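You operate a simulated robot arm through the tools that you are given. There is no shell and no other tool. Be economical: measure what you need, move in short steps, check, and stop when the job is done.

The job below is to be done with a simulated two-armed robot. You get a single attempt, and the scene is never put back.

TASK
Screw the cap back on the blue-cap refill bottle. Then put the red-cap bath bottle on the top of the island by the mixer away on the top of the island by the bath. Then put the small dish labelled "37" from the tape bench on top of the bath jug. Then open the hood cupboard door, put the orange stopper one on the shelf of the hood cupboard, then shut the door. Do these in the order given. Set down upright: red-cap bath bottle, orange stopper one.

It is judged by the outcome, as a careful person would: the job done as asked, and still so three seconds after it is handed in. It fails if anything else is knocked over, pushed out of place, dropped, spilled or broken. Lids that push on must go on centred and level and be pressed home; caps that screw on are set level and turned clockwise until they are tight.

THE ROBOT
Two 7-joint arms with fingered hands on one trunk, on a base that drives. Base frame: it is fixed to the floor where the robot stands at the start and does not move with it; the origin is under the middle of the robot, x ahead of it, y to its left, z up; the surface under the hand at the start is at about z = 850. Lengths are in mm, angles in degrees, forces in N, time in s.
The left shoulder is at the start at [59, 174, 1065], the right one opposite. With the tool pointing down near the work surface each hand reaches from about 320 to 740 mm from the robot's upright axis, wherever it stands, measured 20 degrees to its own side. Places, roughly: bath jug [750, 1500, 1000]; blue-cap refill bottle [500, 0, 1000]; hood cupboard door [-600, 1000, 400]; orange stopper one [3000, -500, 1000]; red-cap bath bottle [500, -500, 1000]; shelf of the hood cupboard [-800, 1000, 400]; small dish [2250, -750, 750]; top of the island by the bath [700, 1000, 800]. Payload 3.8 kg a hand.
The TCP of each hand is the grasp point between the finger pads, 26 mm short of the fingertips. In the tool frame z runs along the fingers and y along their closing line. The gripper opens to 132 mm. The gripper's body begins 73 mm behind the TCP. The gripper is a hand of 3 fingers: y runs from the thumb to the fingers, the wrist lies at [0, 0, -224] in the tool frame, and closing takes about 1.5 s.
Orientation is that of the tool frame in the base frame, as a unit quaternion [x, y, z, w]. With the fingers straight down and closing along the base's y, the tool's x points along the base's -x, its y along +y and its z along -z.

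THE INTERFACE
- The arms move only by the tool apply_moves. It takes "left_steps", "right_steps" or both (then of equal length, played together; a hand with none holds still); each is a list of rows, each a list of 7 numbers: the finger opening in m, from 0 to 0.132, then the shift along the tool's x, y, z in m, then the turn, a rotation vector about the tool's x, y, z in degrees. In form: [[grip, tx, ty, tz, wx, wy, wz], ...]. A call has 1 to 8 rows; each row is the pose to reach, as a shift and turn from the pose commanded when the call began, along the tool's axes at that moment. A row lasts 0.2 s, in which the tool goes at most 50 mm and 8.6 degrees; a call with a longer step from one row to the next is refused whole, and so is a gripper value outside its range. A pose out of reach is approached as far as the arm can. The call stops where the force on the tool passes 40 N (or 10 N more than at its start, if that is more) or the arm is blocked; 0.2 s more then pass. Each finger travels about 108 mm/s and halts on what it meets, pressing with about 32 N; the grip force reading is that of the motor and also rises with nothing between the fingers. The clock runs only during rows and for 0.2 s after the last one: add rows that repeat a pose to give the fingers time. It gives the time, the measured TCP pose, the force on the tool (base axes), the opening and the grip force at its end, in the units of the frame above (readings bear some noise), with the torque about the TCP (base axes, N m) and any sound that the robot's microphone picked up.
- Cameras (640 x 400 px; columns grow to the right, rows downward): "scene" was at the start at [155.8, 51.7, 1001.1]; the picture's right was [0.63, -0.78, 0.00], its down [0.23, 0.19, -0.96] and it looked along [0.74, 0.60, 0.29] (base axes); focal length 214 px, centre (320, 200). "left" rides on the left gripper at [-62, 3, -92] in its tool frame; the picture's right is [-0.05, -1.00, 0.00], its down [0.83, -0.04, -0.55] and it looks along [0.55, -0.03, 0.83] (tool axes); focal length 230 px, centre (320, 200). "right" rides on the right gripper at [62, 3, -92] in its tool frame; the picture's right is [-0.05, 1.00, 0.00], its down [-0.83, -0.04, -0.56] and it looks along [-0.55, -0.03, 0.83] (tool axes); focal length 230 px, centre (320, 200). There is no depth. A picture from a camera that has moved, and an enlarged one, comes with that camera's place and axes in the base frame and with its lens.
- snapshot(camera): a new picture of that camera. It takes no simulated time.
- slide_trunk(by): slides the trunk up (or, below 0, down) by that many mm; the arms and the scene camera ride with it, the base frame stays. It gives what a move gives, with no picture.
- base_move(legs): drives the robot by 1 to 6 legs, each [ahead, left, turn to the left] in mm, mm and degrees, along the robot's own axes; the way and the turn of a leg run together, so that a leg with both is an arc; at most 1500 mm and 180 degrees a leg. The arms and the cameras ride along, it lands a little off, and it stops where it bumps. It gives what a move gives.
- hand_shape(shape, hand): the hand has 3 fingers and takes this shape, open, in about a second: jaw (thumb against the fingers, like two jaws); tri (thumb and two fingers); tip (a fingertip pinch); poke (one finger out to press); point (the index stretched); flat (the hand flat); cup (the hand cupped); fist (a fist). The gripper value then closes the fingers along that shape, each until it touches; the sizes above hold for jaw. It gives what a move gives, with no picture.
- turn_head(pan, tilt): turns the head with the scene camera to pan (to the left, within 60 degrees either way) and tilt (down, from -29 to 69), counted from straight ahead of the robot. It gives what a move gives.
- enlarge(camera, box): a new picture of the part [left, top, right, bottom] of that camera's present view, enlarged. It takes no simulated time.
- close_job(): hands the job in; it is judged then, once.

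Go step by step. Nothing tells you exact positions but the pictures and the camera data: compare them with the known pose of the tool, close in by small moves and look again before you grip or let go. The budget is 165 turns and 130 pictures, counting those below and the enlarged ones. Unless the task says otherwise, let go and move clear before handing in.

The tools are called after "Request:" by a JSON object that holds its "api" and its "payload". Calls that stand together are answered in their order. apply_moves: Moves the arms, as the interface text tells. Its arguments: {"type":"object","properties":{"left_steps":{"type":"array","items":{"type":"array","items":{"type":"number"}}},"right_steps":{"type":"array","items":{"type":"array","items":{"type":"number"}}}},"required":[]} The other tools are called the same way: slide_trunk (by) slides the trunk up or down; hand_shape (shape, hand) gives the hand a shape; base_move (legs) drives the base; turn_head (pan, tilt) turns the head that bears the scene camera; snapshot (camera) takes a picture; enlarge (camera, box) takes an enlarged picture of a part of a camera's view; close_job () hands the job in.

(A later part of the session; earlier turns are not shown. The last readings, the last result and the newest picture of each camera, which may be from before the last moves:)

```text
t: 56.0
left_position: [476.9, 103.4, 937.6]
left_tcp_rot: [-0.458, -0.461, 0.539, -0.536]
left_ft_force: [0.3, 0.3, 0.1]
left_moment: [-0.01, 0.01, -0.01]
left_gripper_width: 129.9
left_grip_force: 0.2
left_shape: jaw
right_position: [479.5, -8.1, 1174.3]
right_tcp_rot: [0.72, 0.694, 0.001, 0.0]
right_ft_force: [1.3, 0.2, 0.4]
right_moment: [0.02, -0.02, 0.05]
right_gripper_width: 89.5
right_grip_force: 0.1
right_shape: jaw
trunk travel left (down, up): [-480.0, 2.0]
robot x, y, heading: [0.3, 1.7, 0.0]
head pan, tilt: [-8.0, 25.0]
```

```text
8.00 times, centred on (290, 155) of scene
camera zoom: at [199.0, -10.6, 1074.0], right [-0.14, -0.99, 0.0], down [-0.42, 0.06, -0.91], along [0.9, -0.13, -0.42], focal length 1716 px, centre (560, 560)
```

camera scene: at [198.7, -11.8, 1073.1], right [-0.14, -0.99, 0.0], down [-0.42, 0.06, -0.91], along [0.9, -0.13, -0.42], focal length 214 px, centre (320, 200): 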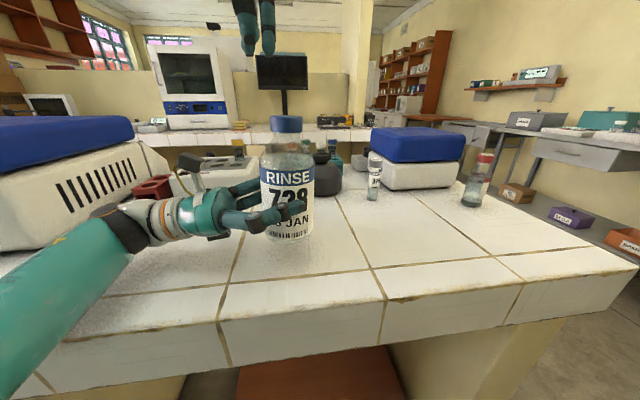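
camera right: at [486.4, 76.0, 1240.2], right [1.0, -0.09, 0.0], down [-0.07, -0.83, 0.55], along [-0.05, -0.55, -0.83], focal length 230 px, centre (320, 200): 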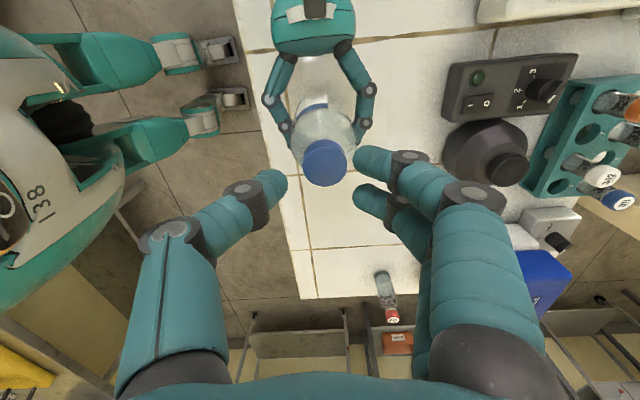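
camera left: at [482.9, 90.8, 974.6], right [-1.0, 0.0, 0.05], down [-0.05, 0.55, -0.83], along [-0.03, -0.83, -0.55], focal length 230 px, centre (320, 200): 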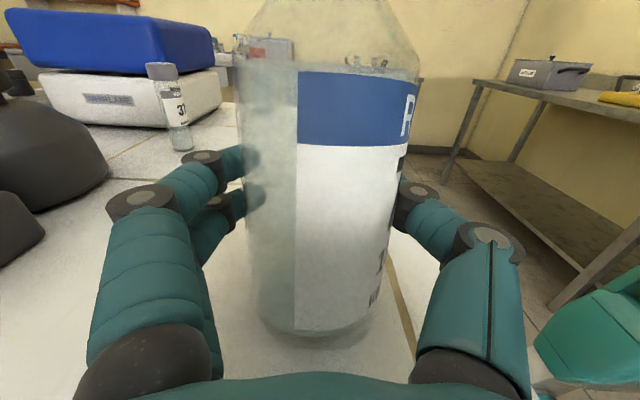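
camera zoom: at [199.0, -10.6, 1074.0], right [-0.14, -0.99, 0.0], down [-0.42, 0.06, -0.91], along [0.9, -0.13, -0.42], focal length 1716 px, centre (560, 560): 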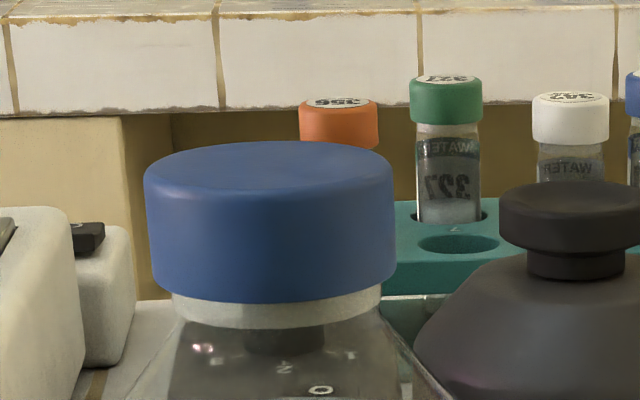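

The cap sits level and home, so job 1 is done. Now I tuck both arms back to fingers-down poses clear of the bench before driving.

Request:
{"api": "apply_moves", "payload": {"left_steps": [[0.13, -0.03, 0, -0.01, 0, 0, 0], [0.13, -0.06, 0, -0.02, 0, 8, 0], [0.13, -0.09, 0, -0.03, 0, 16, 0], [0.13, -0.12, 0, -0.04, 0, 24, 0], [0.13, -0.15, 0, -0.05, 0, 32, 0], [0.13, -0.17, 0, -0.058, 0, 40, 0], [0.13, -0.18, 0, -0.058, 0, 48, 0], [0.13, -0.18, 0, -0.058, 0, 56, 0]], "right_steps": [[0.09, -0.024, -0.004, 0, 0, 0, -8], [0.09, -0.048, -0.008, 0, 0, 0, -16], [0.09, -0.072, -0.012, 0, 0, 0, -24], [0.09, -0.096, -0.016, 0, 0, 0, -32], [0.09, -0.12, -0.02, 0, 0, 0, -40], [0.09, -0.145, -0.024, 0, 0, 0, -48], [0.09, -0.17, -0.028, 0, 0, 0, -56], [0.09, -0.19, -0.03, 0, 0, 0, -64]]}}

Request:
{"api": "apply_moves", "payload": {"left_steps": [[0.13, 0, 0, 0, 0, 8, 0], [0.13, 0, 0, 0, 0, 16, 0], [0.13, 0, 0, 0, 0, 24, 0], [0.13, 0, 0, 0, 0, 32, 0], [0.13, 0, 0, 0, 0, 40, 0], [0.13, 0, 0, 0, 0, 42, 0]], "right_steps": [[0.09, 0, 0, 0, 0, 0, -7], [0.09, 0, 0, 0, 0, 0, -14], [0.09, 0, 0, 0, 0, 0, -21], [0.09, 0, 0, 0, 0, 0, -28], [0.09, 0, 0, 0, 0, 0, -28], [0.09, 0, 0, 0, 0, 0, -28]]}}

Request:
{"api": "turn_head", "payload": {"pan": 50, "tilt": 15}}

Request:
{"api": "snapshot", "payload": {"camera": "scene"}}

```text
t: 57.8
left_position: [479.2, 188.6, 1104.8]
left_tcp_rot: [0.657, 0.66, -0.259, 0.257]
left_ft_force: [-0.1, 0.0, 0.3]
left_moment: [-0.01, 0.02, -0.01]
left_gripper_width: 130.0
left_grip_force: 0.0
left_shape: jaw
right_position: [444.7, -198.1, 1170.1]
right_tcp_rot: [0.242, 0.97, 0.001, 0.0]
right_ft_force: [0.3, 1.1, 0.0]
right_moment: [0.04, 0.0, -0.02]
right_gripper_width: 90.1
right_grip_force: 0.0
right_shape: jaw
trunk travel left (down, up): [-480.0, 2.0]
robot x, y, heading: [-0.3, 0.4, 0.1]
head pan, tilt: [-8.0, 25.0]
```

```text
t: 59.2
left_position: [479.2, 190.6, 1103.9]
left_tcp_rot: [0.706, 0.708, -0.007, 0.004]
left_ft_force: [0.1, -0.6, 0.0]
left_moment: [-0.01, 0.0, 0.03]
left_gripper_width: 129.9
left_grip_force: 0.2
left_shape: jaw
right_position: [444.2, -197.7, 1169.9]
right_tcp_rot: [0.0, 1.0, 0.001, 0.0]
right_ft_force: [0.5, 0.9, -0.1]
right_moment: [-0.05, 0.01, 0.02]
right_gripper_width: 89.5
right_grip_force: 0.2
right_shape: jaw
trunk travel left (down, up): [-480.0, 2.0]
robot x, y, heading: [-3.2, -2.1, -0.0]
head pan, tilt: [-8.0, 25.0]
```

```text
t: 60.4
left_position: [479.7, 191.1, 1105.0]
left_tcp_rot: [0.706, 0.708, -0.007, 0.004]
left_ft_force: [-0.4, 0.3, -0.4]
left_moment: [0.01, 0.02, -0.02]
left_gripper_width: 129.8
left_grip_force: 0.1
left_shape: jaw
right_position: [444.8, -197.5, 1171.7]
right_tcp_rot: [0.002, 1.0, 0.001, 0.0]
right_ft_force: [0.2, -0.2, -0.1]
right_moment: [0.0, -0.01, -0.01]
right_gripper_width: 89.7
right_grip_force: 0.0
right_shape: jaw
trunk travel left (down, up): [-480.0, 2.0]
robot x, y, heading: [-1.0, 0.7, 0.0]
head pan, tilt: [50.0, 15.0]
```

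```text
67 pictures are left
camera scene: at [168.2, 73.6, 1090.1], right [0.77, -0.64, 0.0], down [-0.17, -0.2, -0.97], along [0.62, 0.74, -0.26], focal length 214 px, centre (320, 200)
```

scene: 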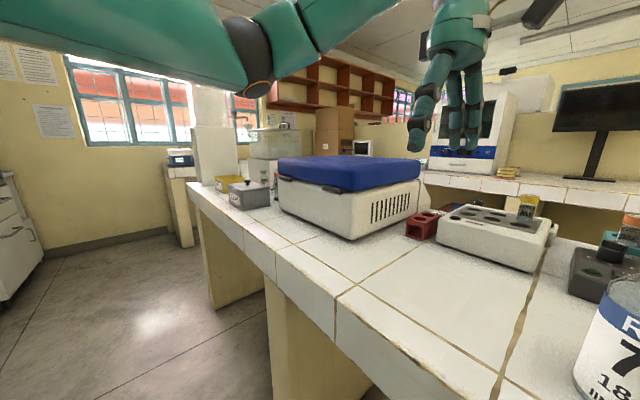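

The island runs on to the left past the bath. First the red-cap bottle at about (600,-435): I drive 250 mm to the right and look.

Request:
{"api": "base_move", "payload": {"legs": [[0, -250, 0]]}}

Request:
{"api": "turn_head", "payload": {"pan": -15, "tilt": 25}}

Request:
{"api": "snapshot", "payload": {"camera": "scene"}}

Request:
{"api": "snapshot", "payload": {"camera": "right"}}

```text
t: 63.2
left_position: [479.5, -61.0, 1105.7]
left_tcp_rot: [0.707, 0.708, -0.007, 0.003]
left_ft_force: [0.1, 0.9, -0.1]
left_moment: [-0.01, 0.04, -0.01]
left_gripper_width: 129.7
left_grip_force: 0.1
left_shape: jaw
right_position: [443.1, -449.7, 1171.8]
right_tcp_rot: [0.002, 1.0, 0.001, 0.0]
right_ft_force: [-0.3, -0.5, 0.1]
right_moment: [-0.01, 0.0, 0.02]
right_gripper_width: 89.9
right_grip_force: 0.1
right_shape: jaw
trunk travel left (down, up): [-480.0, 2.0]
robot x, y, heading: [-2.0, -249.5, 0.0]
head pan, tilt: [50.0, 15.0]
```

```text
t: 64.6
left_position: [480.4, -61.9, 1104.5]
left_tcp_rot: [0.707, 0.707, -0.007, 0.004]
left_ft_force: [-0.3, -0.1, -0.1]
left_moment: [-0.03, 0.01, 0.02]
left_gripper_width: 129.9
left_grip_force: 0.1
left_shape: jaw
right_position: [443.5, -448.9, 1170.7]
right_tcp_rot: [0.001, 1.0, 0.0, 0.0]
right_ft_force: [-1.0, -0.7, -1.0]
right_moment: [0.03, 0.01, 0.03]
right_gripper_width: 90.0
right_grip_force: 0.0
right_shape: jaw
trunk travel left (down, up): [-480.0, 2.0]
robot x, y, heading: [-3.6, -248.4, -0.1]
head pan, tilt: [-15.0, 25.0]
```

```text
66 pictures are left
camera scene: at [196.9, -273.2, 1073.9], right [-0.26, -0.97, 0.0], down [-0.41, 0.11, -0.91], along [0.88, -0.24, -0.42], focal length 214 px, centre (320, 200)
```

scene: 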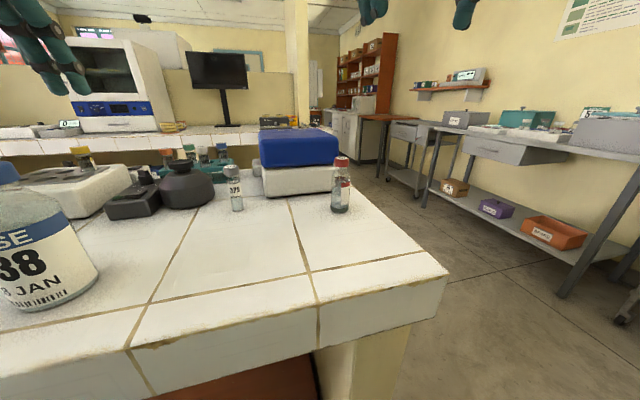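

```text
65 pictures are left
camera right: at [382.2, -446.6, 1263.7], right [0.05, 1.0, 0.0], down [0.83, -0.05, 0.56], along [0.55, -0.03, -0.83], focal length 230 px, centre (320, 200)
```

right: 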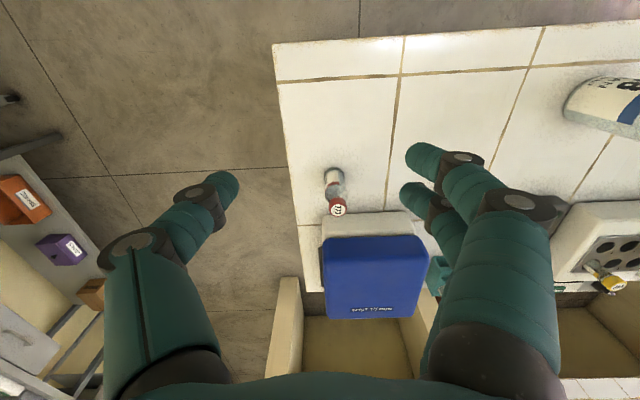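

Red-cap bottle stands at about (600,-430), top ≈964. A close look at its shape before grasping.

Request:
{"api": "enlarge", "payload": {"camera": "scene", "box": [300, 150, 380, 220]}}

```text
5.71 times, centred on (340, 185) of scene
camera zoom: at [196.9, -273.2, 1073.9], right [-0.26, -0.97, 0.0], down [-0.41, 0.11, -0.91], along [0.88, -0.24, -0.42], focal length 1226 px, centre (206, 286)
```

zoom: 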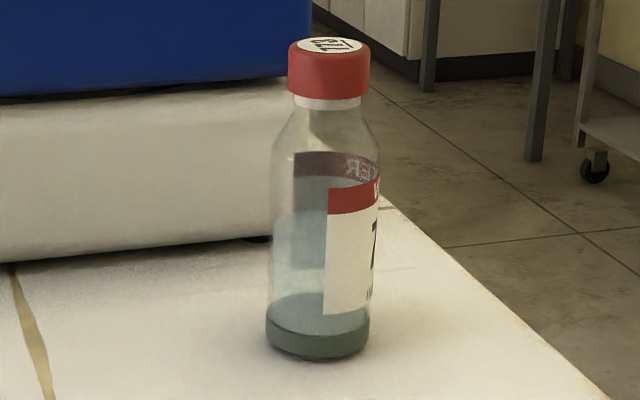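

Body about 41 mm wide, plenty of room around it. I move the right hand above it.

Request:
{"api": "apply_moves", "payload": {"right_steps": [[0.09, -0.035, 0.005, 0.02, 0, 0, 0], [0.09, -0.07, 0.01, 0.04, 0, 0, 0], [0.09, -0.105, 0.015, 0.07, 0, 0, 0], [0.09, -0.14, 0.019, 0.1, 0, 0, 0], [0.09, -0.157, 0.019, 0.135, 0, 0, 0], [0.09, -0.157, 0.019, 0.16, 0, 0, 0], [0.09, -0.157, 0.019, 0.16, 0, 0, 0]]}}

Request:
{"api": "snapshot", "payload": {"camera": "right"}}

```text
t: 66.2
left_position: [480.9, -61.6, 1104.5]
left_tcp_rot: [0.708, 0.706, -0.007, 0.004]
left_ft_force: [-0.2, -0.4, -0.4]
left_moment: [0.0, -0.02, -0.03]
left_gripper_width: 130.1
left_grip_force: 0.0
left_shape: jaw
right_position: [602.0, -430.8, 1011.6]
right_tcp_rot: [0.001, 1.0, 0.001, 0.001]
right_ft_force: [-0.8, -0.4, 0.1]
right_moment: [0.01, 0.02, 0.01]
right_gripper_width: 89.9
right_grip_force: 0.0
right_shape: jaw
trunk travel left (down, up): [-480.0, 2.0]
robot x, y, heading: [-1.0, -248.0, 0.1]
head pan, tilt: [-15.0, 25.0]
```

```text
63 pictures are left
camera right: at [540.8, -429.1, 1104.0], right [0.05, 1.0, 0.0], down [0.83, -0.05, 0.56], along [0.56, -0.03, -0.83], focal length 230 px, centre (320, 200)
```

right: 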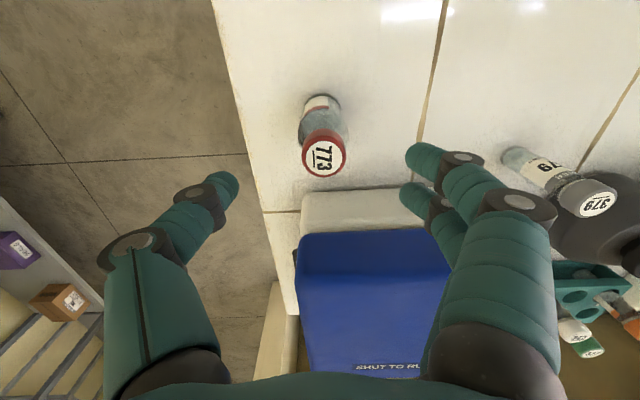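

Centred over the red cap (773). Descend around it and close.

Request:
{"api": "apply_moves", "payload": {"right_steps": [[0.09, 0.001, 0.001, 0.025, 0, 0, 0], [0.09, 0.001, 0.001, 0.05, 0, 0, 0], [0.09, 0.001, 0.001, 0.075, 0, 0, 0], [0.09, 0.001, 0.001, 0.095, 0, 0, 0], [0.09, 0.001, 0.001, 0.104, 0, 0, 0], [0.09, 0.001, 0.001, 0.104, 0, 0, 0]]}}

Request:
{"api": "enlarge", "payload": {"camera": "scene", "box": [280, 110, 400, 230]}}

```text
t: 67.6
left_position: [479.4, -62.7, 1105.0]
left_tcp_rot: [0.707, 0.707, -0.008, 0.004]
left_ft_force: [1.0, -0.1, -0.3]
left_moment: [0.01, -0.02, 0.01]
left_gripper_width: 129.7
left_grip_force: 0.0
left_shape: jaw
right_position: [601.7, -430.1, 906.2]
right_tcp_rot: [0.001, 1.0, 0.0, 0.0]
right_ft_force: [0.0, -0.8, -0.3]
right_moment: [-0.04, -0.01, 0.01]
right_gripper_width: 89.5
right_grip_force: 0.1
right_shape: jaw
trunk travel left (down, up): [-480.0, 2.0]
robot x, y, heading: [-1.0, -250.4, -0.1]
head pan, tilt: [-15.0, 25.0]
```

```text
3.33 times, centred on (340, 170) of scene
camera zoom: at [196.9, -273.3, 1073.9], right [-0.26, -0.97, 0.0], down [-0.41, 0.11, -0.91], along [0.88, -0.24, -0.42], focal length 715 px, centre (253, 300)
```

zoom: 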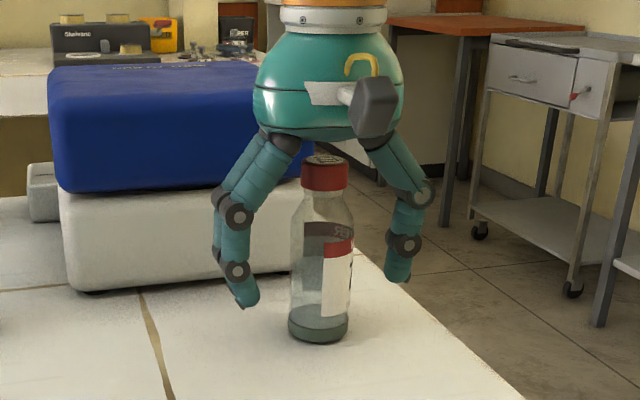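

Good. Close, then lift.

Request:
{"api": "apply_moves", "payload": {"right_steps": [[0.07, 0, 0, 0, 0, 0, 0], [0.055, 0, 0, 0, 0, 0, 0], [0.04, 0, 0, 0, 0, 0, 0], [0.025, 0, 0, 0, 0, 0, 0], [0.025, 0, 0, 0, 0, 0, 0], [0.025, 0, 0, 0, 0, 0, 0]]}}

Request:
{"api": "apply_moves", "payload": {"right_steps": [[0.025, 0, 0, -0.01, 0, 0, 0], [0.025, 0, 0, -0.04, 0, 0, 0], [0.025, 0, 0, -0.08, 0, 0, 0], [0.025, 0, 0, -0.12, 0, 0, 0], [0.025, 0.03, 0, -0.16, 0, 0, 0], [0.025, 0.07, 0, -0.18, 0, 0, 0], [0.025, 0.11, 0, -0.2, 0, 0, 0], [0.025, 0.14, 0, -0.21, 0, 0, 0]]}}

Request:
{"api": "snapshot", "payload": {"camera": "scene"}}

```text
t: 69.0
left_position: [479.3, -61.3, 1105.2]
left_tcp_rot: [0.707, 0.707, -0.008, 0.004]
left_ft_force: [0.0, 0.5, -0.6]
left_moment: [0.0, -0.02, -0.02]
left_gripper_width: 129.8
left_grip_force: 0.1
left_shape: jaw
right_position: [601.4, -430.2, 906.4]
right_tcp_rot: [0.002, 1.0, 0.001, 0.001]
right_ft_force: [-0.8, -0.1, 0.2]
right_moment: [0.02, 0.0, -0.01]
right_gripper_width: 30.9
right_grip_force: 32.1
right_shape: jaw
trunk travel left (down, up): [-480.0, 2.0]
robot x, y, heading: [1.6, -249.0, 0.0]
head pan, tilt: [-15.0, 25.0]
```

```text
t: 70.8
left_position: [478.6, -62.4, 1106.0]
left_tcp_rot: [0.708, 0.707, -0.007, 0.004]
left_ft_force: [-0.4, 0.3, -0.6]
left_moment: [0.02, -0.02, -0.02]
left_gripper_width: 129.8
left_grip_force: 0.0
left_shape: jaw
right_position: [457.4, -430.2, 1119.8]
right_tcp_rot: [0.001, 1.0, 0.001, -0.001]
right_ft_force: [0.1, 0.3, -0.2]
right_moment: [-0.04, 0.02, 0.01]
right_gripper_width: 30.3
right_grip_force: 31.4
right_shape: jaw
trunk travel left (down, up): [-480.0, 2.0]
robot x, y, heading: [2.4, -251.7, -0.0]
head pan, tilt: [-15.0, 25.0]
```

```text
61 pictures are left
camera scene: at [196.5, -273.4, 1073.9], right [-0.26, -0.97, 0.0], down [-0.41, 0.11, -0.91], along [0.88, -0.24, -0.42], focal length 214 px, centre (320, 200)
```

scene: 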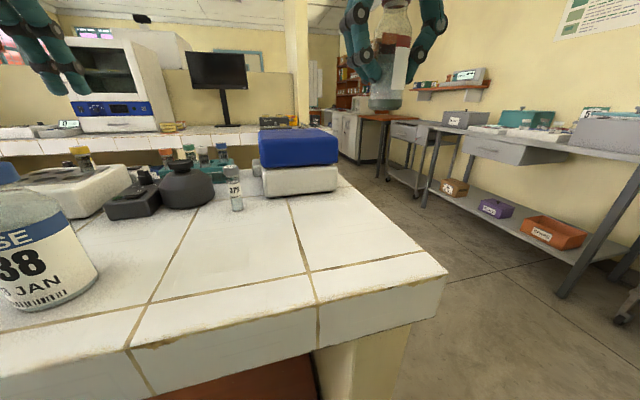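

Bottle is held safely. I'll drive left along the island to y≈700 and look at the place by the bath.

Request:
{"api": "base_move", "payload": {"legs": [[0, 950, 0]]}}

Request:
{"api": "turn_head", "payload": {"pan": 25, "tilt": 25}}

Request:
{"api": "snapshot", "payload": {"camera": "scene"}}

```text
t: 79.3
left_position: [480.3, 871.6, 1105.4]
left_tcp_rot: [0.706, 0.708, -0.007, 0.005]
left_ft_force: [0.2, -0.9, 0.3]
left_moment: [-0.02, -0.01, 0.02]
left_gripper_width: 129.7
left_grip_force: 0.0
left_shape: jaw
right_position: [459.7, 503.0, 1118.8]
right_tcp_rot: [0.001, 1.0, 0.0, 0.0]
right_ft_force: [0.1, -0.2, -1.2]
right_moment: [-0.01, -0.02, -0.02]
right_gripper_width: 30.3
right_grip_force: 31.8
right_shape: jaw
trunk travel left (down, up): [-480.0, 2.0]
robot x, y, heading: [-1.1, 681.2, -0.1]
head pan, tilt: [-15.0, 25.0]
```

```text
t: 80.4
left_position: [481.2, 871.4, 1104.0]
left_tcp_rot: [0.707, 0.707, -0.008, 0.003]
left_ft_force: [0.2, 0.0, -0.5]
left_moment: [0.04, 0.02, 0.01]
left_gripper_width: 129.8
left_grip_force: 0.1
left_shape: jaw
right_position: [460.7, 502.2, 1119.1]
right_tcp_rot: [0.001, 1.0, 0.0, 0.001]
right_ft_force: [0.9, -0.5, 0.5]
right_moment: [-0.02, -0.01, -0.03]
right_gripper_width: 30.6
right_grip_force: 32.4
right_shape: jaw
trunk travel left (down, up): [-480.0, 2.0]
robot x, y, heading: [-1.5, 680.7, -0.0]
head pan, tilt: [25.0, 25.0]
```

```text
60 pictures are left
camera scene: at [192.4, 722.0, 1073.9], right [0.42, -0.91, 0.0], down [-0.38, -0.18, -0.91], along [0.82, 0.38, -0.42], focal length 214 px, centre (320, 200)
```

scene: 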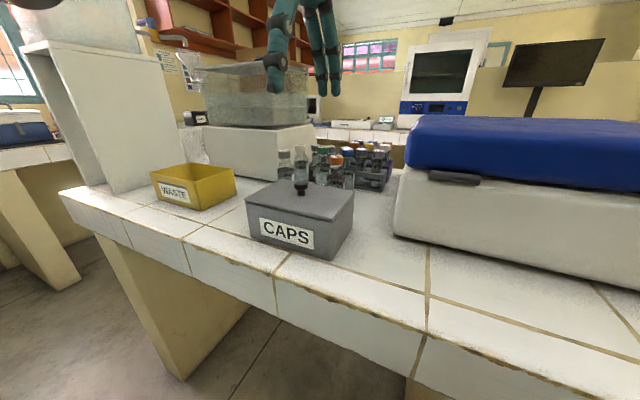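

Here are WASTE and CAPS boxes, a rack, and the bath tank beyond. I zoom to find the free area near the bath.

Request:
{"api": "enlarge", "payload": {"camera": "scene", "box": [130, 90, 410, 265]}}

Request:
{"api": "snapshot", "payload": {"camera": "left"}}

```text
2.29 times, centred on (270, 178) of scene
camera zoom: at [192.4, 722.0, 1073.9], right [0.42, -0.91, 0.0], down [-0.38, -0.18, -0.91], along [0.82, 0.38, -0.42], focal length 490 px, centre (434, 251)
```

zoom: 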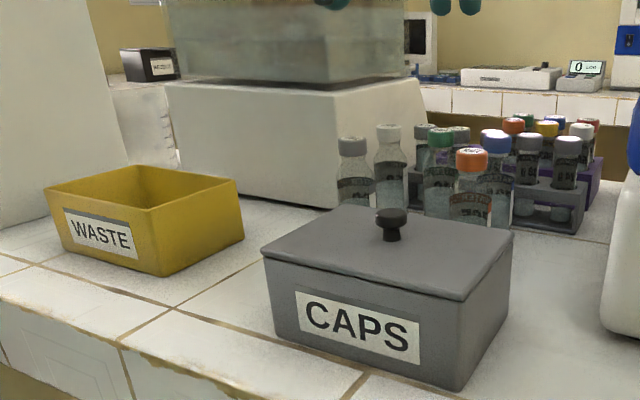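

```text
58 pictures are left
camera left: at [484.9, 811.7, 1197.9], right [-1.0, -0.05, 0.01], down [-0.04, 0.84, 0.54], along [-0.03, 0.54, -0.84], focal length 230 px, centre (320, 200)
```

left: 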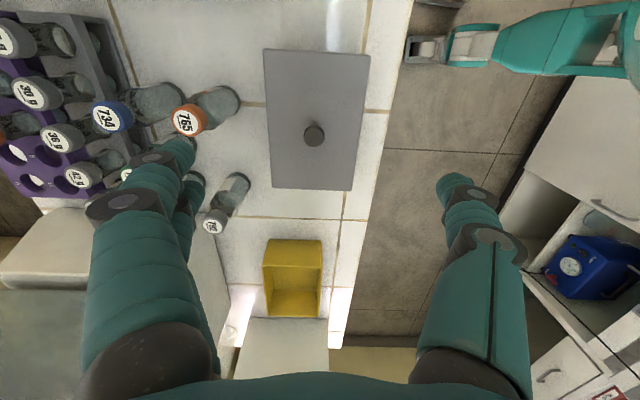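

Free spot between CAPS and WASTE at about (535,1020), in front of the bath. I drive 340 mm left, then turn the hand so its fingers open along x.

Request:
{"api": "base_move", "payload": {"legs": [[0, 345, 0]]}}

Request:
{"api": "apply_moves", "payload": {"right_steps": [[0.025, -0.006, 0.02, 0, 0, 0, -8], [0.025, -0.012, 0.04, 0, 0, 0, -16], [0.025, -0.02, 0.06, 0, 0, 0, -24], [0.025, -0.03, 0.08, 0, 0, 0, -32], [0.025, -0.04, 0.1, 0, 0, 0, -40], [0.025, -0.05, 0.12, 0, 0, 0, -48], [0.025, -0.06, 0.145, 0, 0, 0, -56], [0.025, -0.074, 0.17, 0, 0, 0, -64]]}}

Request:
{"api": "apply_moves", "payload": {"right_steps": [[0.025, 0, 0, 0, 0, 0, -8], [0.025, 0, 0, 0, 0, 0, -16], [0.025, 0, 0, 0, 0, 0, -24], [0.025, 0, 0, 0, 0, 0, -26], [0.025, 0, 0, 0, 0, 0, -26]]}}

Request:
{"api": "turn_head", "payload": {"pan": 8, "tilt": 28}}

Request:
{"api": "snapshot", "payload": {"camera": "scene"}}

Request:
{"api": "snapshot", "payload": {"camera": "right"}}

```text
t: 83.9
left_position: [476.2, 1210.4, 1104.7]
left_tcp_rot: [0.704, 0.71, -0.007, 0.003]
left_ft_force: [-1.0, 0.5, 0.2]
left_moment: [0.0, -0.03, 0.01]
left_gripper_width: 129.9
left_grip_force: 0.1
left_shape: jaw
right_position: [460.1, 841.1, 1119.2]
right_tcp_rot: [-0.004, 1.0, -0.001, 0.001]
right_ft_force: [-0.1, -1.2, -2.1]
right_moment: [0.0, -0.02, 0.0]
right_gripper_width: 30.3
right_grip_force: 31.7
right_shape: jaw
trunk travel left (down, up): [-480.0, 2.0]
robot x, y, heading: [-2.0, 1012.5, 0.6]
head pan, tilt: [25.0, 25.0]
```

```text
t: 85.7
left_position: [476.1, 1211.3, 1103.9]
left_tcp_rot: [0.703, 0.711, -0.008, 0.005]
left_ft_force: [0.2, 1.1, -0.5]
left_moment: [-0.02, -0.01, -0.03]
left_gripper_width: 129.7
left_grip_force: 0.0
left_shape: jaw
right_position: [531.4, 1009.6, 1119.0]
right_tcp_rot: [-0.534, 0.845, 0.0, 0.0]
right_ft_force: [-1.3, 0.4, -1.1]
right_moment: [-0.01, 0.0, 0.0]
right_gripper_width: 30.2
right_grip_force: 32.0
right_shape: jaw
trunk travel left (down, up): [-480.0, 2.0]
robot x, y, heading: [-1.2, 1013.2, 0.2]
head pan, tilt: [25.0, 25.0]
```

```text
t: 86.9
left_position: [477.8, 1209.4, 1104.9]
left_tcp_rot: [0.703, 0.711, -0.007, 0.003]
left_ft_force: [0.0, -0.3, -0.5]
left_moment: [0.02, -0.01, 0.0]
left_gripper_width: 130.0
left_grip_force: 0.1
left_shape: jaw
right_position: [533.1, 1009.7, 1117.8]
right_tcp_rot: [0.71, -0.705, 0.0, 0.0]
right_ft_force: [0.4, 0.0, -1.3]
right_moment: [-0.03, -0.01, 0.0]
right_gripper_width: 30.3
right_grip_force: 32.1
right_shape: jaw
trunk travel left (down, up): [-480.0, 2.0]
robot x, y, heading: [-1.8, 1015.0, 0.7]
head pan, tilt: [25.0, 25.0]
```

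```text
t: 87.7
left_position: [477.4, 1209.2, 1105.7]
left_tcp_rot: [0.703, 0.711, -0.007, 0.004]
left_ft_force: [0.2, -0.9, 0.4]
left_moment: [0.01, -0.01, 0.04]
left_gripper_width: 130.0
left_grip_force: 0.1
left_shape: jaw
right_position: [532.4, 1009.3, 1119.2]
right_tcp_rot: [0.709, -0.705, -0.001, -0.001]
right_ft_force: [0.4, 0.7, -0.6]
right_moment: [0.0, -0.03, -0.01]
right_gripper_width: 30.3
right_grip_force: 32.2
right_shape: jaw
trunk travel left (down, up): [-480.0, 2.0]
robot x, y, heading: [0.2, 1015.3, 0.3]
head pan, tilt: [8.0, 28.0]
```

```text
57 pictures are left
camera scene: at [197.6, 1031.8, 1069.1], right [0.15, -0.99, 0.0], down [-0.46, -0.07, -0.88], along [0.87, 0.13, -0.47], focal length 214 px, centre (320, 200)
```

scene: 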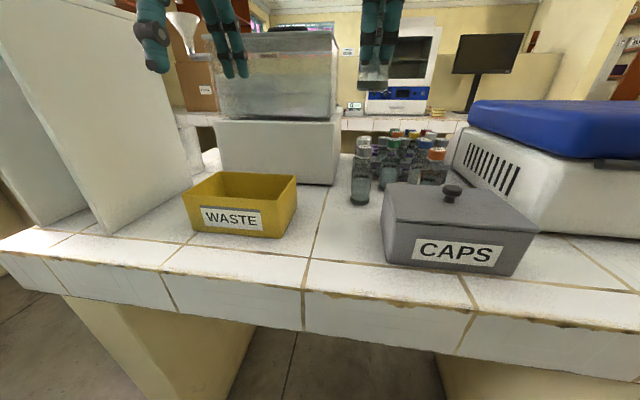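

```text
56 pictures are left
camera right: at [530.2, 947.6, 1211.6], right [-1.0, 0.04, 0.0], down [0.04, 0.83, 0.56], along [0.03, 0.56, -0.83], focal length 230 px, centre (320, 200)
```

right: 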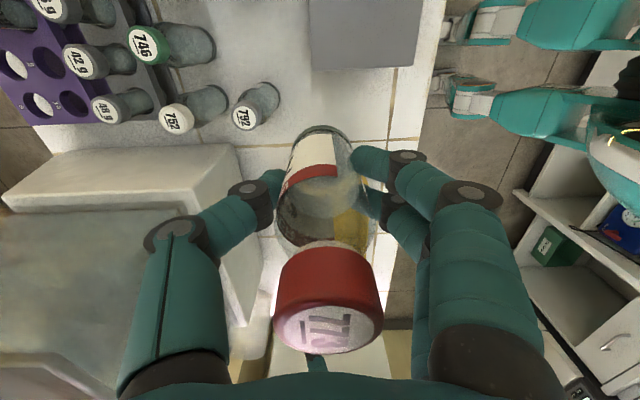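

The free gap is centred near (525,1050). I shift there and descend most of the way.

Request:
{"api": "apply_moves", "payload": {"right_steps": [[0.025, -0.02, 0.003, 0.0, 0, 0, 0], [0.025, -0.041, 0.007, 0.02, 0, 0, 0], [0.025, -0.041, 0.007, 0.055, 0, 0, 0], [0.025, -0.041, 0.007, 0.09, 0, 0, 0], [0.025, -0.041, 0.007, 0.125, 0, 0, 0], [0.025, -0.041, 0.007, 0.155, 0, 0, 0], [0.025, -0.041, 0.007, 0.18, 0, 0, 0], [0.025, -0.041, 0.007, 0.18, 0, 0, 0]]}}

Request:
{"api": "snapshot", "payload": {"camera": "scene"}}

```text
t: 89.5
left_position: [476.6, 1209.9, 1105.4]
left_tcp_rot: [0.703, 0.711, -0.007, 0.004]
left_ft_force: [0.7, -0.2, 0.6]
left_moment: [0.0, -0.02, 0.01]
left_gripper_width: 130.2
left_grip_force: 0.1
left_shape: jaw
right_position: [526.8, 1052.2, 940.9]
right_tcp_rot: [0.71, -0.704, 0.001, 0.0]
right_ft_force: [0.8, 0.2, -1.0]
right_moment: [-0.01, -0.03, 0.01]
right_gripper_width: 30.4
right_grip_force: 31.5
right_shape: jaw
trunk travel left (down, up): [-480.0, 2.0]
robot x, y, heading: [-3.2, 1014.1, 0.7]
head pan, tilt: [8.0, 28.0]
```

```text
55 pictures are left
camera scene: at [197.5, 1031.7, 1069.1], right [0.15, -0.99, 0.0], down [-0.46, -0.07, -0.88], along [0.87, 0.13, -0.47], focal length 214 px, centre (320, 200)
```

scene: 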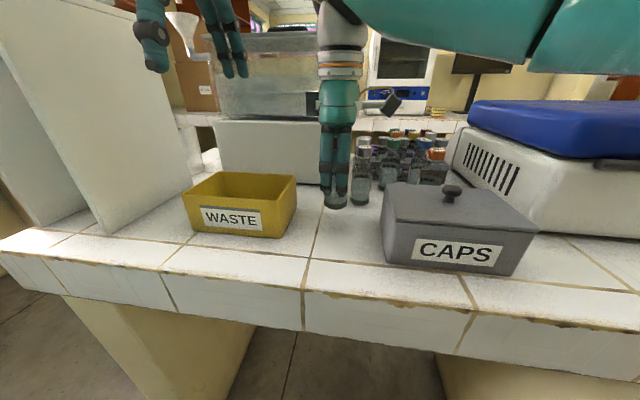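

The spot is clear. Lower slowly to the surface.

Request:
{"api": "apply_moves", "payload": {"right_steps": [[0.025, 0, 0, 0.01, 0, 0, 0], [0.025, 0, 0, 0.02, 0, 0, 0], [0.025, 0, 0, 0.028, 0, 0, 0], [0.025, 0, 0, 0.031, 0, 0, 0], [0.025, 0, 0, 0.033, 0, 0, 0], [0.025, 0, 0, 0.035, 0, 0, 0], [0.025, 0, 0, 0.036, 0, 0, 0]]}}

```text
t: 91.1
left_position: [476.8, 1210.5, 1105.1]
left_tcp_rot: [0.704, 0.71, -0.007, 0.005]
left_ft_force: [-0.8, 0.6, 0.4]
left_moment: [-0.02, -0.02, 0.0]
left_gripper_width: 129.9
left_grip_force: 0.0
left_shape: jaw
right_position: [526.9, 1053.2, 905.2]
right_tcp_rot: [0.709, -0.705, 0.001, -0.002]
right_ft_force: [1.2, 1.3, 9.2]
right_moment: [0.0, 0.04, -0.02]
right_gripper_width: 30.5
right_grip_force: 32.3
right_shape: jaw
trunk travel left (down, up): [-480.0, 2.0]
robot x, y, heading: [-1.9, 1014.7, 0.7]
head pan, tilt: [8.0, 28.0]
```

Contact (9 N). I open just enough and rise straight up.

Request:
{"api": "apply_moves", "payload": {"right_steps": [[0.04, 0, 0, -0.001, 0, 0, 0], [0.06, 0, 0, -0.001, 0, 0, 0], [0.075, 0, 0, -0.001, 0, 0, 0], [0.075, 0, 0, -0.02, 0, 0, 0], [0.075, 0, 0, -0.06, 0, 0, 0], [0.075, 0, 0, -0.1, 0, 0, 0], [0.075, 0, 0, -0.15, 0, 0, 0], [0.075, 0, 0, -0.2, 0, 0, 0]]}}

Request:
{"api": "snapshot", "payload": {"camera": "scene"}}

```text
t: 92.9
left_position: [476.2, 1210.2, 1105.9]
left_tcp_rot: [0.703, 0.711, -0.006, 0.004]
left_ft_force: [0.6, -1.0, -0.9]
left_moment: [-0.01, 0.0, -0.01]
left_gripper_width: 129.8
left_grip_force: 0.1
left_shape: jaw
right_position: [522.2, 1048.8, 1106.1]
right_tcp_rot: [0.71, -0.704, 0.0, 0.0]
right_ft_force: [-0.6, -0.7, -0.5]
right_moment: [0.02, 0.01, 0.01]
right_gripper_width: 74.6
right_grip_force: 0.0
right_shape: jaw
trunk travel left (down, up): [-480.0, 2.0]
robot x, y, heading: [-0.2, 1016.9, 0.4]
head pan, tilt: [8.0, 28.0]
```

```text
54 pictures are left
camera scene: at [197.0, 1031.7, 1069.4], right [0.15, -0.99, 0.0], down [-0.46, -0.07, -0.88], along [0.87, 0.13, -0.47], focal length 214 px, centre (320, 200)
```

scene: 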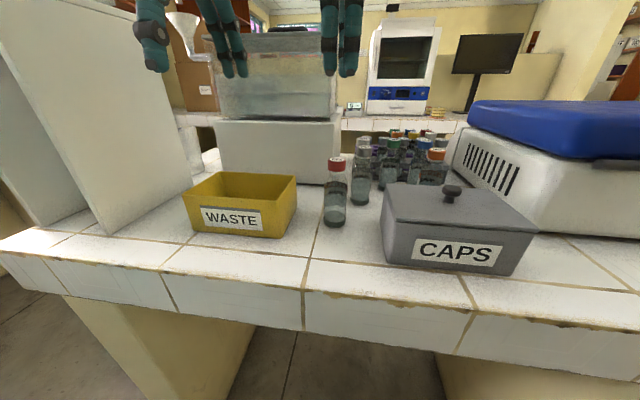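

The red-cap bottle stands upright by the bath: job 2 done. I stow the right hand and drive round the right end of the island toward the tape bench.

Request:
{"api": "apply_moves", "payload": {"right_steps": [[0.075, 0.0, 0.0, -0.03, 0, 0, 0], [0.075, 0.035, 0.012, -0.05, 0, 0, 8], [0.075, 0.07, 0.024, -0.06, 0, 0, 16], [0.075, 0.105, 0.036, -0.06, 0, 0, 24], [0.075, 0.14, 0.048, -0.06, 0, 0, 32], [0.075, 0.175, 0.06, -0.06, 0, 0, 40], [0.075, 0.205, 0.072, -0.06, 0, 0, 48], [0.075, 0.234, 0.082, -0.06, 0, 0, 56]]}}

Request:
{"api": "apply_moves", "payload": {"right_steps": [[0.075, 0, 0, 0, 0, 0, 8], [0.075, 0, 0, 0, 0, 0, 16], [0.075, 0, 0, 0, 0, 0, 24], [0.075, 0, 0, 0, 0, 0, 32], [0.075, 0, 0, 0, 0, 0, 34]]}}

Request:
{"api": "turn_head", "payload": {"pan": 58, "tilt": 18}}

Request:
{"api": "snapshot", "payload": {"camera": "scene"}}

Request:
{"api": "base_move", "payload": {"legs": [[0, -1500, 0], [0, -730, 0]]}}

Request:
{"api": "turn_head", "payload": {"pan": 15, "tilt": 10}}

Request:
{"api": "snapshot", "payload": {"camera": "scene"}}

```text
t: 94.7
left_position: [476.6, 1208.9, 1104.4]
left_tcp_rot: [0.703, 0.711, -0.007, 0.003]
left_ft_force: [-0.3, -0.6, -0.3]
left_moment: [0.02, -0.01, -0.01]
left_gripper_width: 129.7
left_grip_force: 0.0
left_shape: jaw
right_position: [444.4, 813.8, 1163.0]
right_tcp_rot: [-0.295, 0.956, 0.001, -0.001]
right_ft_force: [0.0, 0.2, -0.5]
right_moment: [0.03, -0.02, 0.0]
right_gripper_width: 74.4
right_grip_force: 0.0
right_shape: jaw
trunk travel left (down, up): [-480.0, 2.0]
robot x, y, heading: [0.6, 1017.8, 0.4]
head pan, tilt: [8.0, 28.0]
```

```text
t: 95.9
left_position: [477.5, 1209.5, 1103.6]
left_tcp_rot: [0.703, 0.711, -0.008, 0.004]
left_ft_force: [0.1, 0.5, 0.4]
left_moment: [-0.01, -0.04, 0.04]
left_gripper_width: 129.9
left_grip_force: 0.0
left_shape: jaw
right_position: [444.1, 817.7, 1161.7]
right_tcp_rot: [-0.002, 1.0, 0.001, -0.001]
right_ft_force: [-0.5, 0.0, 0.0]
right_moment: [0.01, 0.03, -0.01]
right_gripper_width: 74.3
right_grip_force: 0.1
right_shape: jaw
trunk travel left (down, up): [-480.0, 2.0]
robot x, y, heading: [-0.2, 1014.1, 0.8]
head pan, tilt: [8.0, 28.0]
```

```text
t: 97.1
left_position: [476.3, 1209.1, 1105.7]
left_tcp_rot: [0.704, 0.711, -0.008, 0.004]
left_ft_force: [-0.2, 0.4, -0.6]
left_moment: [0.02, -0.01, -0.05]
left_gripper_width: 130.1
left_grip_force: 0.0
left_shape: jaw
right_position: [445.3, 817.4, 1163.5]
right_tcp_rot: [-0.003, 1.0, 0.002, -0.001]
right_ft_force: [1.0, 0.4, -0.2]
right_moment: [-0.01, 0.03, 0.02]
right_gripper_width: 74.4
right_grip_force: 0.0
right_shape: jaw
trunk travel left (down, up): [-480.0, 2.0]
robot x, y, heading: [2.5, 1012.0, 0.6]
head pan, tilt: [58.0, 18.0]
```

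```text
53 pictures are left
camera scene: at [156.2, 1097.7, 1085.2], right [0.85, -0.52, 0.0], down [-0.16, -0.26, -0.95], along [0.5, 0.81, -0.31], focal length 214 px, centre (320, 200)
```

scene: 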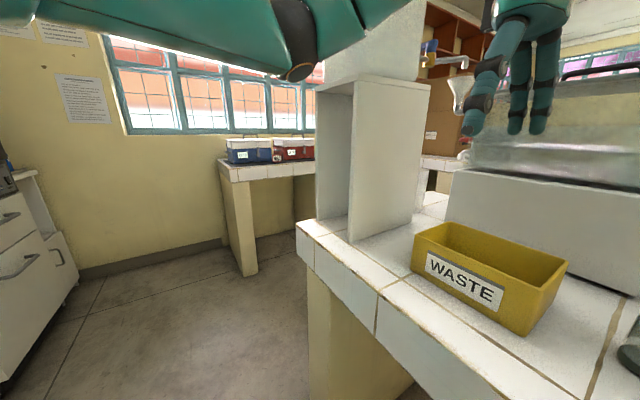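

```text
t: 116.5
left_position: [506.8, -974.4, 1105.6]
left_tcp_rot: [0.694, 0.72, -0.007, 0.004]
left_ft_force: [0.4, 0.3, 0.2]
left_moment: [-0.01, -0.01, -0.02]
left_gripper_width: 129.9
left_grip_force: 0.1
left_shape: jaw
right_position: [486.6, -1368.0, 1162.4]
right_tcp_rot: [-0.017, 1.0, 0.0, 0.001]
right_ft_force: [-1.0, 0.4, -0.1]
right_moment: [0.02, 0.0, -0.02]
right_gripper_width: 74.4
right_grip_force: 0.1
right_shape: jaw
trunk travel left (down, up): [-480.0, 2.0]
robot x, y, heading: [33.8, -1183.2, 2.0]
head pan, tilt: [58.0, 18.0]
```

```text
t: 117.6
left_position: [507.9, -973.8, 1104.6]
left_tcp_rot: [0.695, 0.719, -0.007, 0.004]
left_ft_force: [0.0, 0.0, 0.2]
left_moment: [-0.01, -0.01, -0.03]
left_gripper_width: 129.7
left_grip_force: 0.1
left_shape: jaw
right_position: [486.2, -1368.6, 1163.2]
right_tcp_rot: [-0.017, 1.0, 0.001, -0.001]
right_ft_force: [1.1, -0.1, 0.0]
right_moment: [0.02, -0.05, 0.0]
right_gripper_width: 74.3
right_grip_force: 0.1
right_shape: jaw
trunk travel left (down, up): [-480.0, 2.0]
robot x, y, heading: [34.4, -1180.4, 2.1]
head pan, tilt: [15.0, 10.0]
```

```text
52 pictures are left
camera scene: at [231.7, -1148.3, 1098.2], right [0.29, -0.96, 0.0], down [-0.17, -0.05, -0.98], along [0.94, 0.29, -0.17], focal length 214 px, centre (320, 200)
```

scene: 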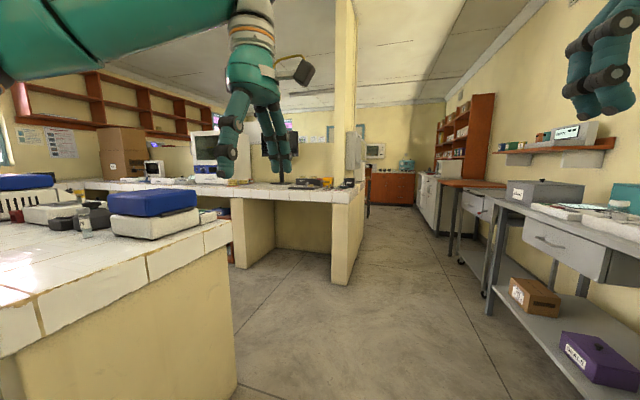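

The tape bench (top z≈758) has its front at x≈2000, right end at y≈-840. I drive ahead up the aisle and then left in front of it.

Request:
{"api": "base_move", "payload": {"legs": [[1480, 0, -2], [0, 540, 0]]}}

Request:
{"api": "turn_head", "payload": {"pan": -5, "tilt": 22}}

Request:
{"api": "snapshot", "payload": {"camera": "scene"}}

```text
t: 129.7
left_position: [1982.5, -422.1, 1105.0]
left_tcp_rot: [0.706, 0.708, -0.008, 0.003]
left_ft_force: [-0.3, -0.4, -0.7]
left_moment: [-0.01, -0.01, 0.0]
left_gripper_width: 129.8
left_grip_force: 0.1
left_shape: jaw
right_position: [1949.1, -815.6, 1163.6]
right_tcp_rot: [0.0, 1.0, 0.001, 0.0]
right_ft_force: [0.3, 0.1, -1.0]
right_moment: [-0.05, -0.04, 0.01]
right_gripper_width: 74.4
right_grip_force: 0.0
right_shape: jaw
trunk travel left (down, up): [-480.0, 2.0]
robot x, y, heading: [1504.9, -615.0, 0.1]
head pan, tilt: [15.0, 10.0]
```

```text
t: 130.5
left_position: [1982.7, -421.4, 1105.8]
left_tcp_rot: [0.706, 0.708, -0.007, 0.004]
left_ft_force: [-0.2, 0.6, 0.8]
left_moment: [0.0, 0.04, 0.0]
left_gripper_width: 129.9
left_grip_force: 0.1
left_shape: jaw
right_position: [1948.2, -815.1, 1161.7]
right_tcp_rot: [-0.001, 1.0, 0.001, 0.0]
right_ft_force: [0.2, 1.6, -1.0]
right_moment: [0.01, 0.02, 0.04]
right_gripper_width: 74.4
right_grip_force: 0.0
right_shape: jaw
trunk travel left (down, up): [-480.0, 2.0]
robot x, y, heading: [1499.9, -613.5, 0.2]
head pan, tilt: [-5.0, 22.0]
```

```text
51 pictures are left
camera scene: at [1703.9, -619.4, 1078.8], right [-0.08, -1.0, 0.0], down [-0.37, 0.03, -0.93], along [0.92, -0.08, -0.37], focal length 214 px, centre (320, 200)
```

scene: 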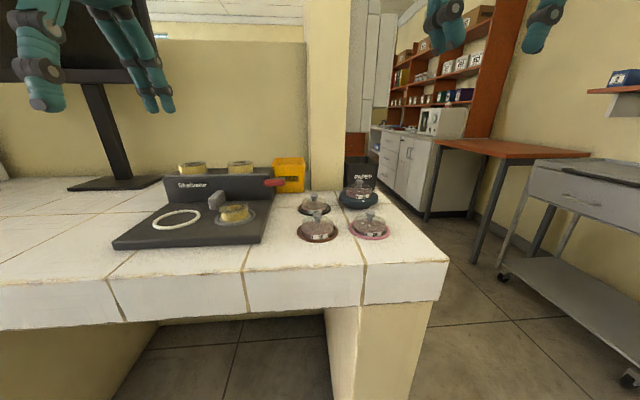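

Four small dishes stand at the bench's right end. Zoom to read labels.

Request:
{"api": "enlarge", "payload": {"camera": "scene", "box": [280, 165, 400, 250]}}

```text
4.71 times, centred on (340, 208) of scene
camera zoom: at [1703.9, -619.4, 1078.8], right [-0.08, -1.0, 0.0], down [-0.37, 0.03, -0.93], along [0.92, -0.08, -0.37], focal length 1009 px, centre (226, 165)
```

zoom: 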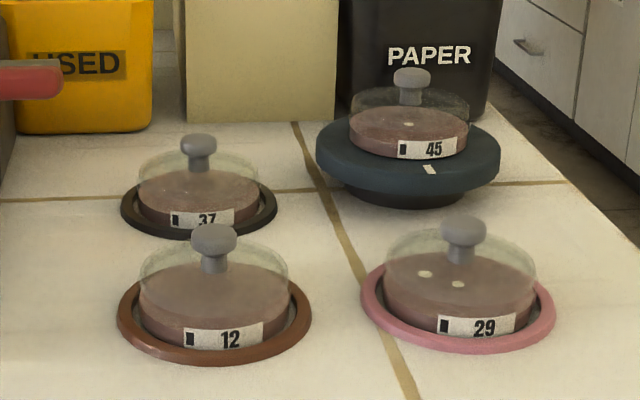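

Dish 37 is the back-left one on the dark ring at about (2395,-657), about 91 mm wide. I move closer and lower the trunk.

Request:
{"api": "base_move", "payload": {"legs": [[215, 100, 0]]}}

Request:
{"api": "slide_trunk", "payload": {"by": -80}}

Request:
{"api": "turn_head", "payload": {"pan": -12, "tilt": 25}}

Request:
{"api": "enlarge", "payload": {"camera": "scene", "box": [220, 100, 420, 240]}}

Request:
{"api": "snapshot", "payload": {"camera": "right"}}

```text
t: 132.2
left_position: [2193.5, -320.3, 1105.3]
left_tcp_rot: [0.705, 0.709, -0.006, 0.005]
left_ft_force: [-0.4, -0.2, -0.5]
left_moment: [-0.07, 0.02, -0.03]
left_gripper_width: 130.0
left_grip_force: 0.1
left_shape: jaw
right_position: [2160.1, -711.4, 1162.9]
right_tcp_rot: [-0.004, 1.0, 0.001, 0.001]
right_ft_force: [-0.1, -0.1, -0.2]
right_moment: [0.03, 0.03, -0.01]
right_gripper_width: 74.5
right_grip_force: 0.1
right_shape: jaw
trunk travel left (down, up): [-480.0, 2.0]
robot x, y, heading: [1712.9, -515.3, 0.4]
head pan, tilt: [-5.0, 22.0]
```

```text
t: 133.4
left_position: [2192.3, -319.9, 1026.0]
left_tcp_rot: [0.705, 0.71, -0.006, 0.004]
left_ft_force: [-0.9, -0.3, 0.6]
left_moment: [0.01, 0.0, -0.01]
left_gripper_width: 129.8
left_grip_force: 0.0
left_shape: jaw
right_position: [2160.0, -712.1, 1083.6]
right_tcp_rot: [-0.003, 1.0, 0.001, 0.0]
right_ft_force: [-0.2, 0.2, -0.4]
right_moment: [0.03, -0.02, 0.05]
right_gripper_width: 74.8
right_grip_force: 0.0
right_shape: jaw
trunk travel left (down, up): [-400.0, 82.0]
robot x, y, heading: [1714.3, -513.8, 0.4]
head pan, tilt: [-5.0, 22.0]
```

```text
t: 134.1
left_position: [2191.6, -319.1, 1024.5]
left_tcp_rot: [0.704, 0.71, -0.007, 0.003]
left_ft_force: [0.0, 0.3, 0.1]
left_moment: [0.0, -0.02, 0.01]
left_gripper_width: 129.9
left_grip_force: 0.0
left_shape: jaw
right_position: [2159.8, -711.9, 1083.7]
right_tcp_rot: [-0.003, 1.0, 0.001, 0.0]
right_ft_force: [0.2, -0.9, 0.5]
right_moment: [-0.02, 0.0, 0.0]
right_gripper_width: 74.4
right_grip_force: 0.0
right_shape: jaw
trunk travel left (down, up): [-400.0, 82.0]
robot x, y, heading: [1715.0, -512.3, 0.4]
head pan, tilt: [-12.0, 25.0]
```

```text
2.86 times, centred on (320, 170) of scene
camera zoom: at [1903.2, -528.9, 965.0], right [-0.2, -0.98, 0.0], down [-0.41, 0.08, -0.91], along [0.89, -0.18, -0.42], focal length 613 px, centre (320, 286)
```

zoom: 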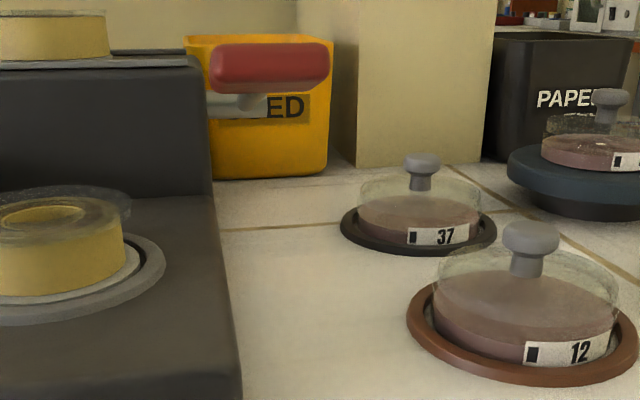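

```text
48 pictures are left
camera right: at [2098.9, -710.0, 1175.4], right [0.05, 1.0, 0.0], down [0.83, -0.04, 0.56], along [0.56, -0.03, -0.83], focal length 230 px, centre (320, 200)
```

right: 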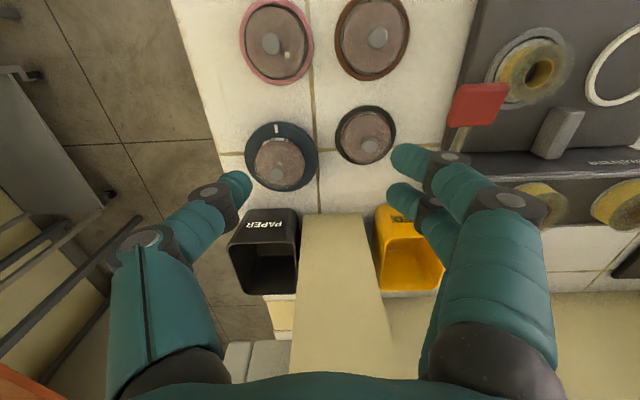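

Cross-checking both cameras, the bench is at z≈850 and dish 37 is at about (2208,-651), about 66 mm wide, knob top ≈890. I bring the right hand above it.

Request:
{"api": "apply_moves", "payload": {"right_steps": [[0.085, -0.01, 0.015, 0.02, 0, 0, 0], [0.09, -0.02, 0.03, 0.04, 0, 0, 0], [0.09, -0.03, 0.045, 0.07, 0, 0, 0], [0.09, -0.04, 0.061, 0.1, 0, 0, 0], [0.09, -0.048, 0.061, 0.12, 0, 0, 0], [0.09, -0.048, 0.061, 0.12, 0, 0, 0]]}}

Request:
{"api": "snapshot", "payload": {"camera": "right"}}

Request:
{"api": "enlarge", "payload": {"camera": "scene", "box": [300, 120, 420, 210]}}

```text
t: 135.5
left_position: [2193.5, -319.6, 1025.7]
left_tcp_rot: [0.705, 0.709, -0.007, 0.004]
left_ft_force: [-0.1, 0.9, -0.2]
left_moment: [-0.03, 0.0, 0.01]
left_gripper_width: 129.9
left_grip_force: 0.1
left_shape: jaw
right_position: [2209.3, -651.8, 962.3]
right_tcp_rot: [-0.003, 1.0, 0.001, 0.0]
right_ft_force: [0.2, -0.6, -0.4]
right_moment: [0.0, 0.01, -0.01]
right_gripper_width: 89.6
right_grip_force: 0.1
right_shape: jaw
trunk travel left (down, up): [-400.0, 82.0]
robot x, y, heading: [1715.1, -514.0, 0.6]
head pan, tilt: [-12.0, 25.0]
```

```text
47 pictures are left
camera right: at [2147.0, -650.0, 1054.6], right [0.05, 1.0, 0.0], down [0.83, -0.04, 0.56], along [0.56, -0.03, -0.83], focal length 230 px, centre (320, 200)
```

right: 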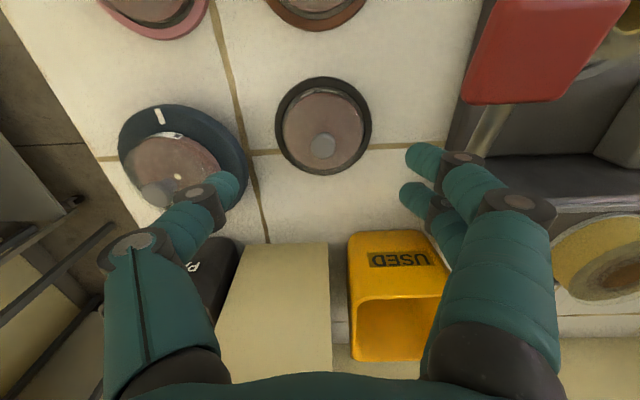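

```text
4.44 times, centred on (360, 165) of scene
camera zoom: at [1903.1, -528.8, 965.0], right [-0.2, -0.98, 0.0], down [-0.41, 0.08, -0.91], along [0.89, -0.18, -0.42], focal length 953 px, centre (142, 356)
```

zoom: 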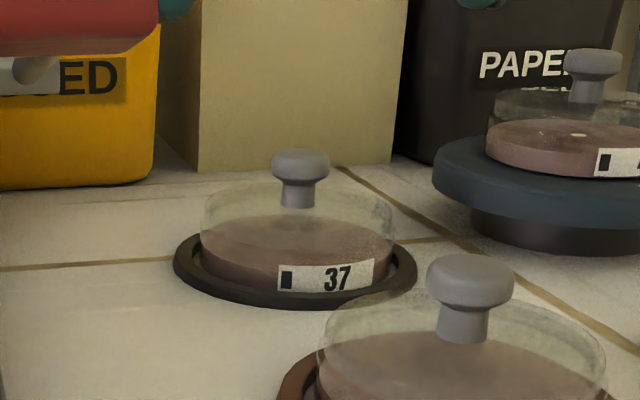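

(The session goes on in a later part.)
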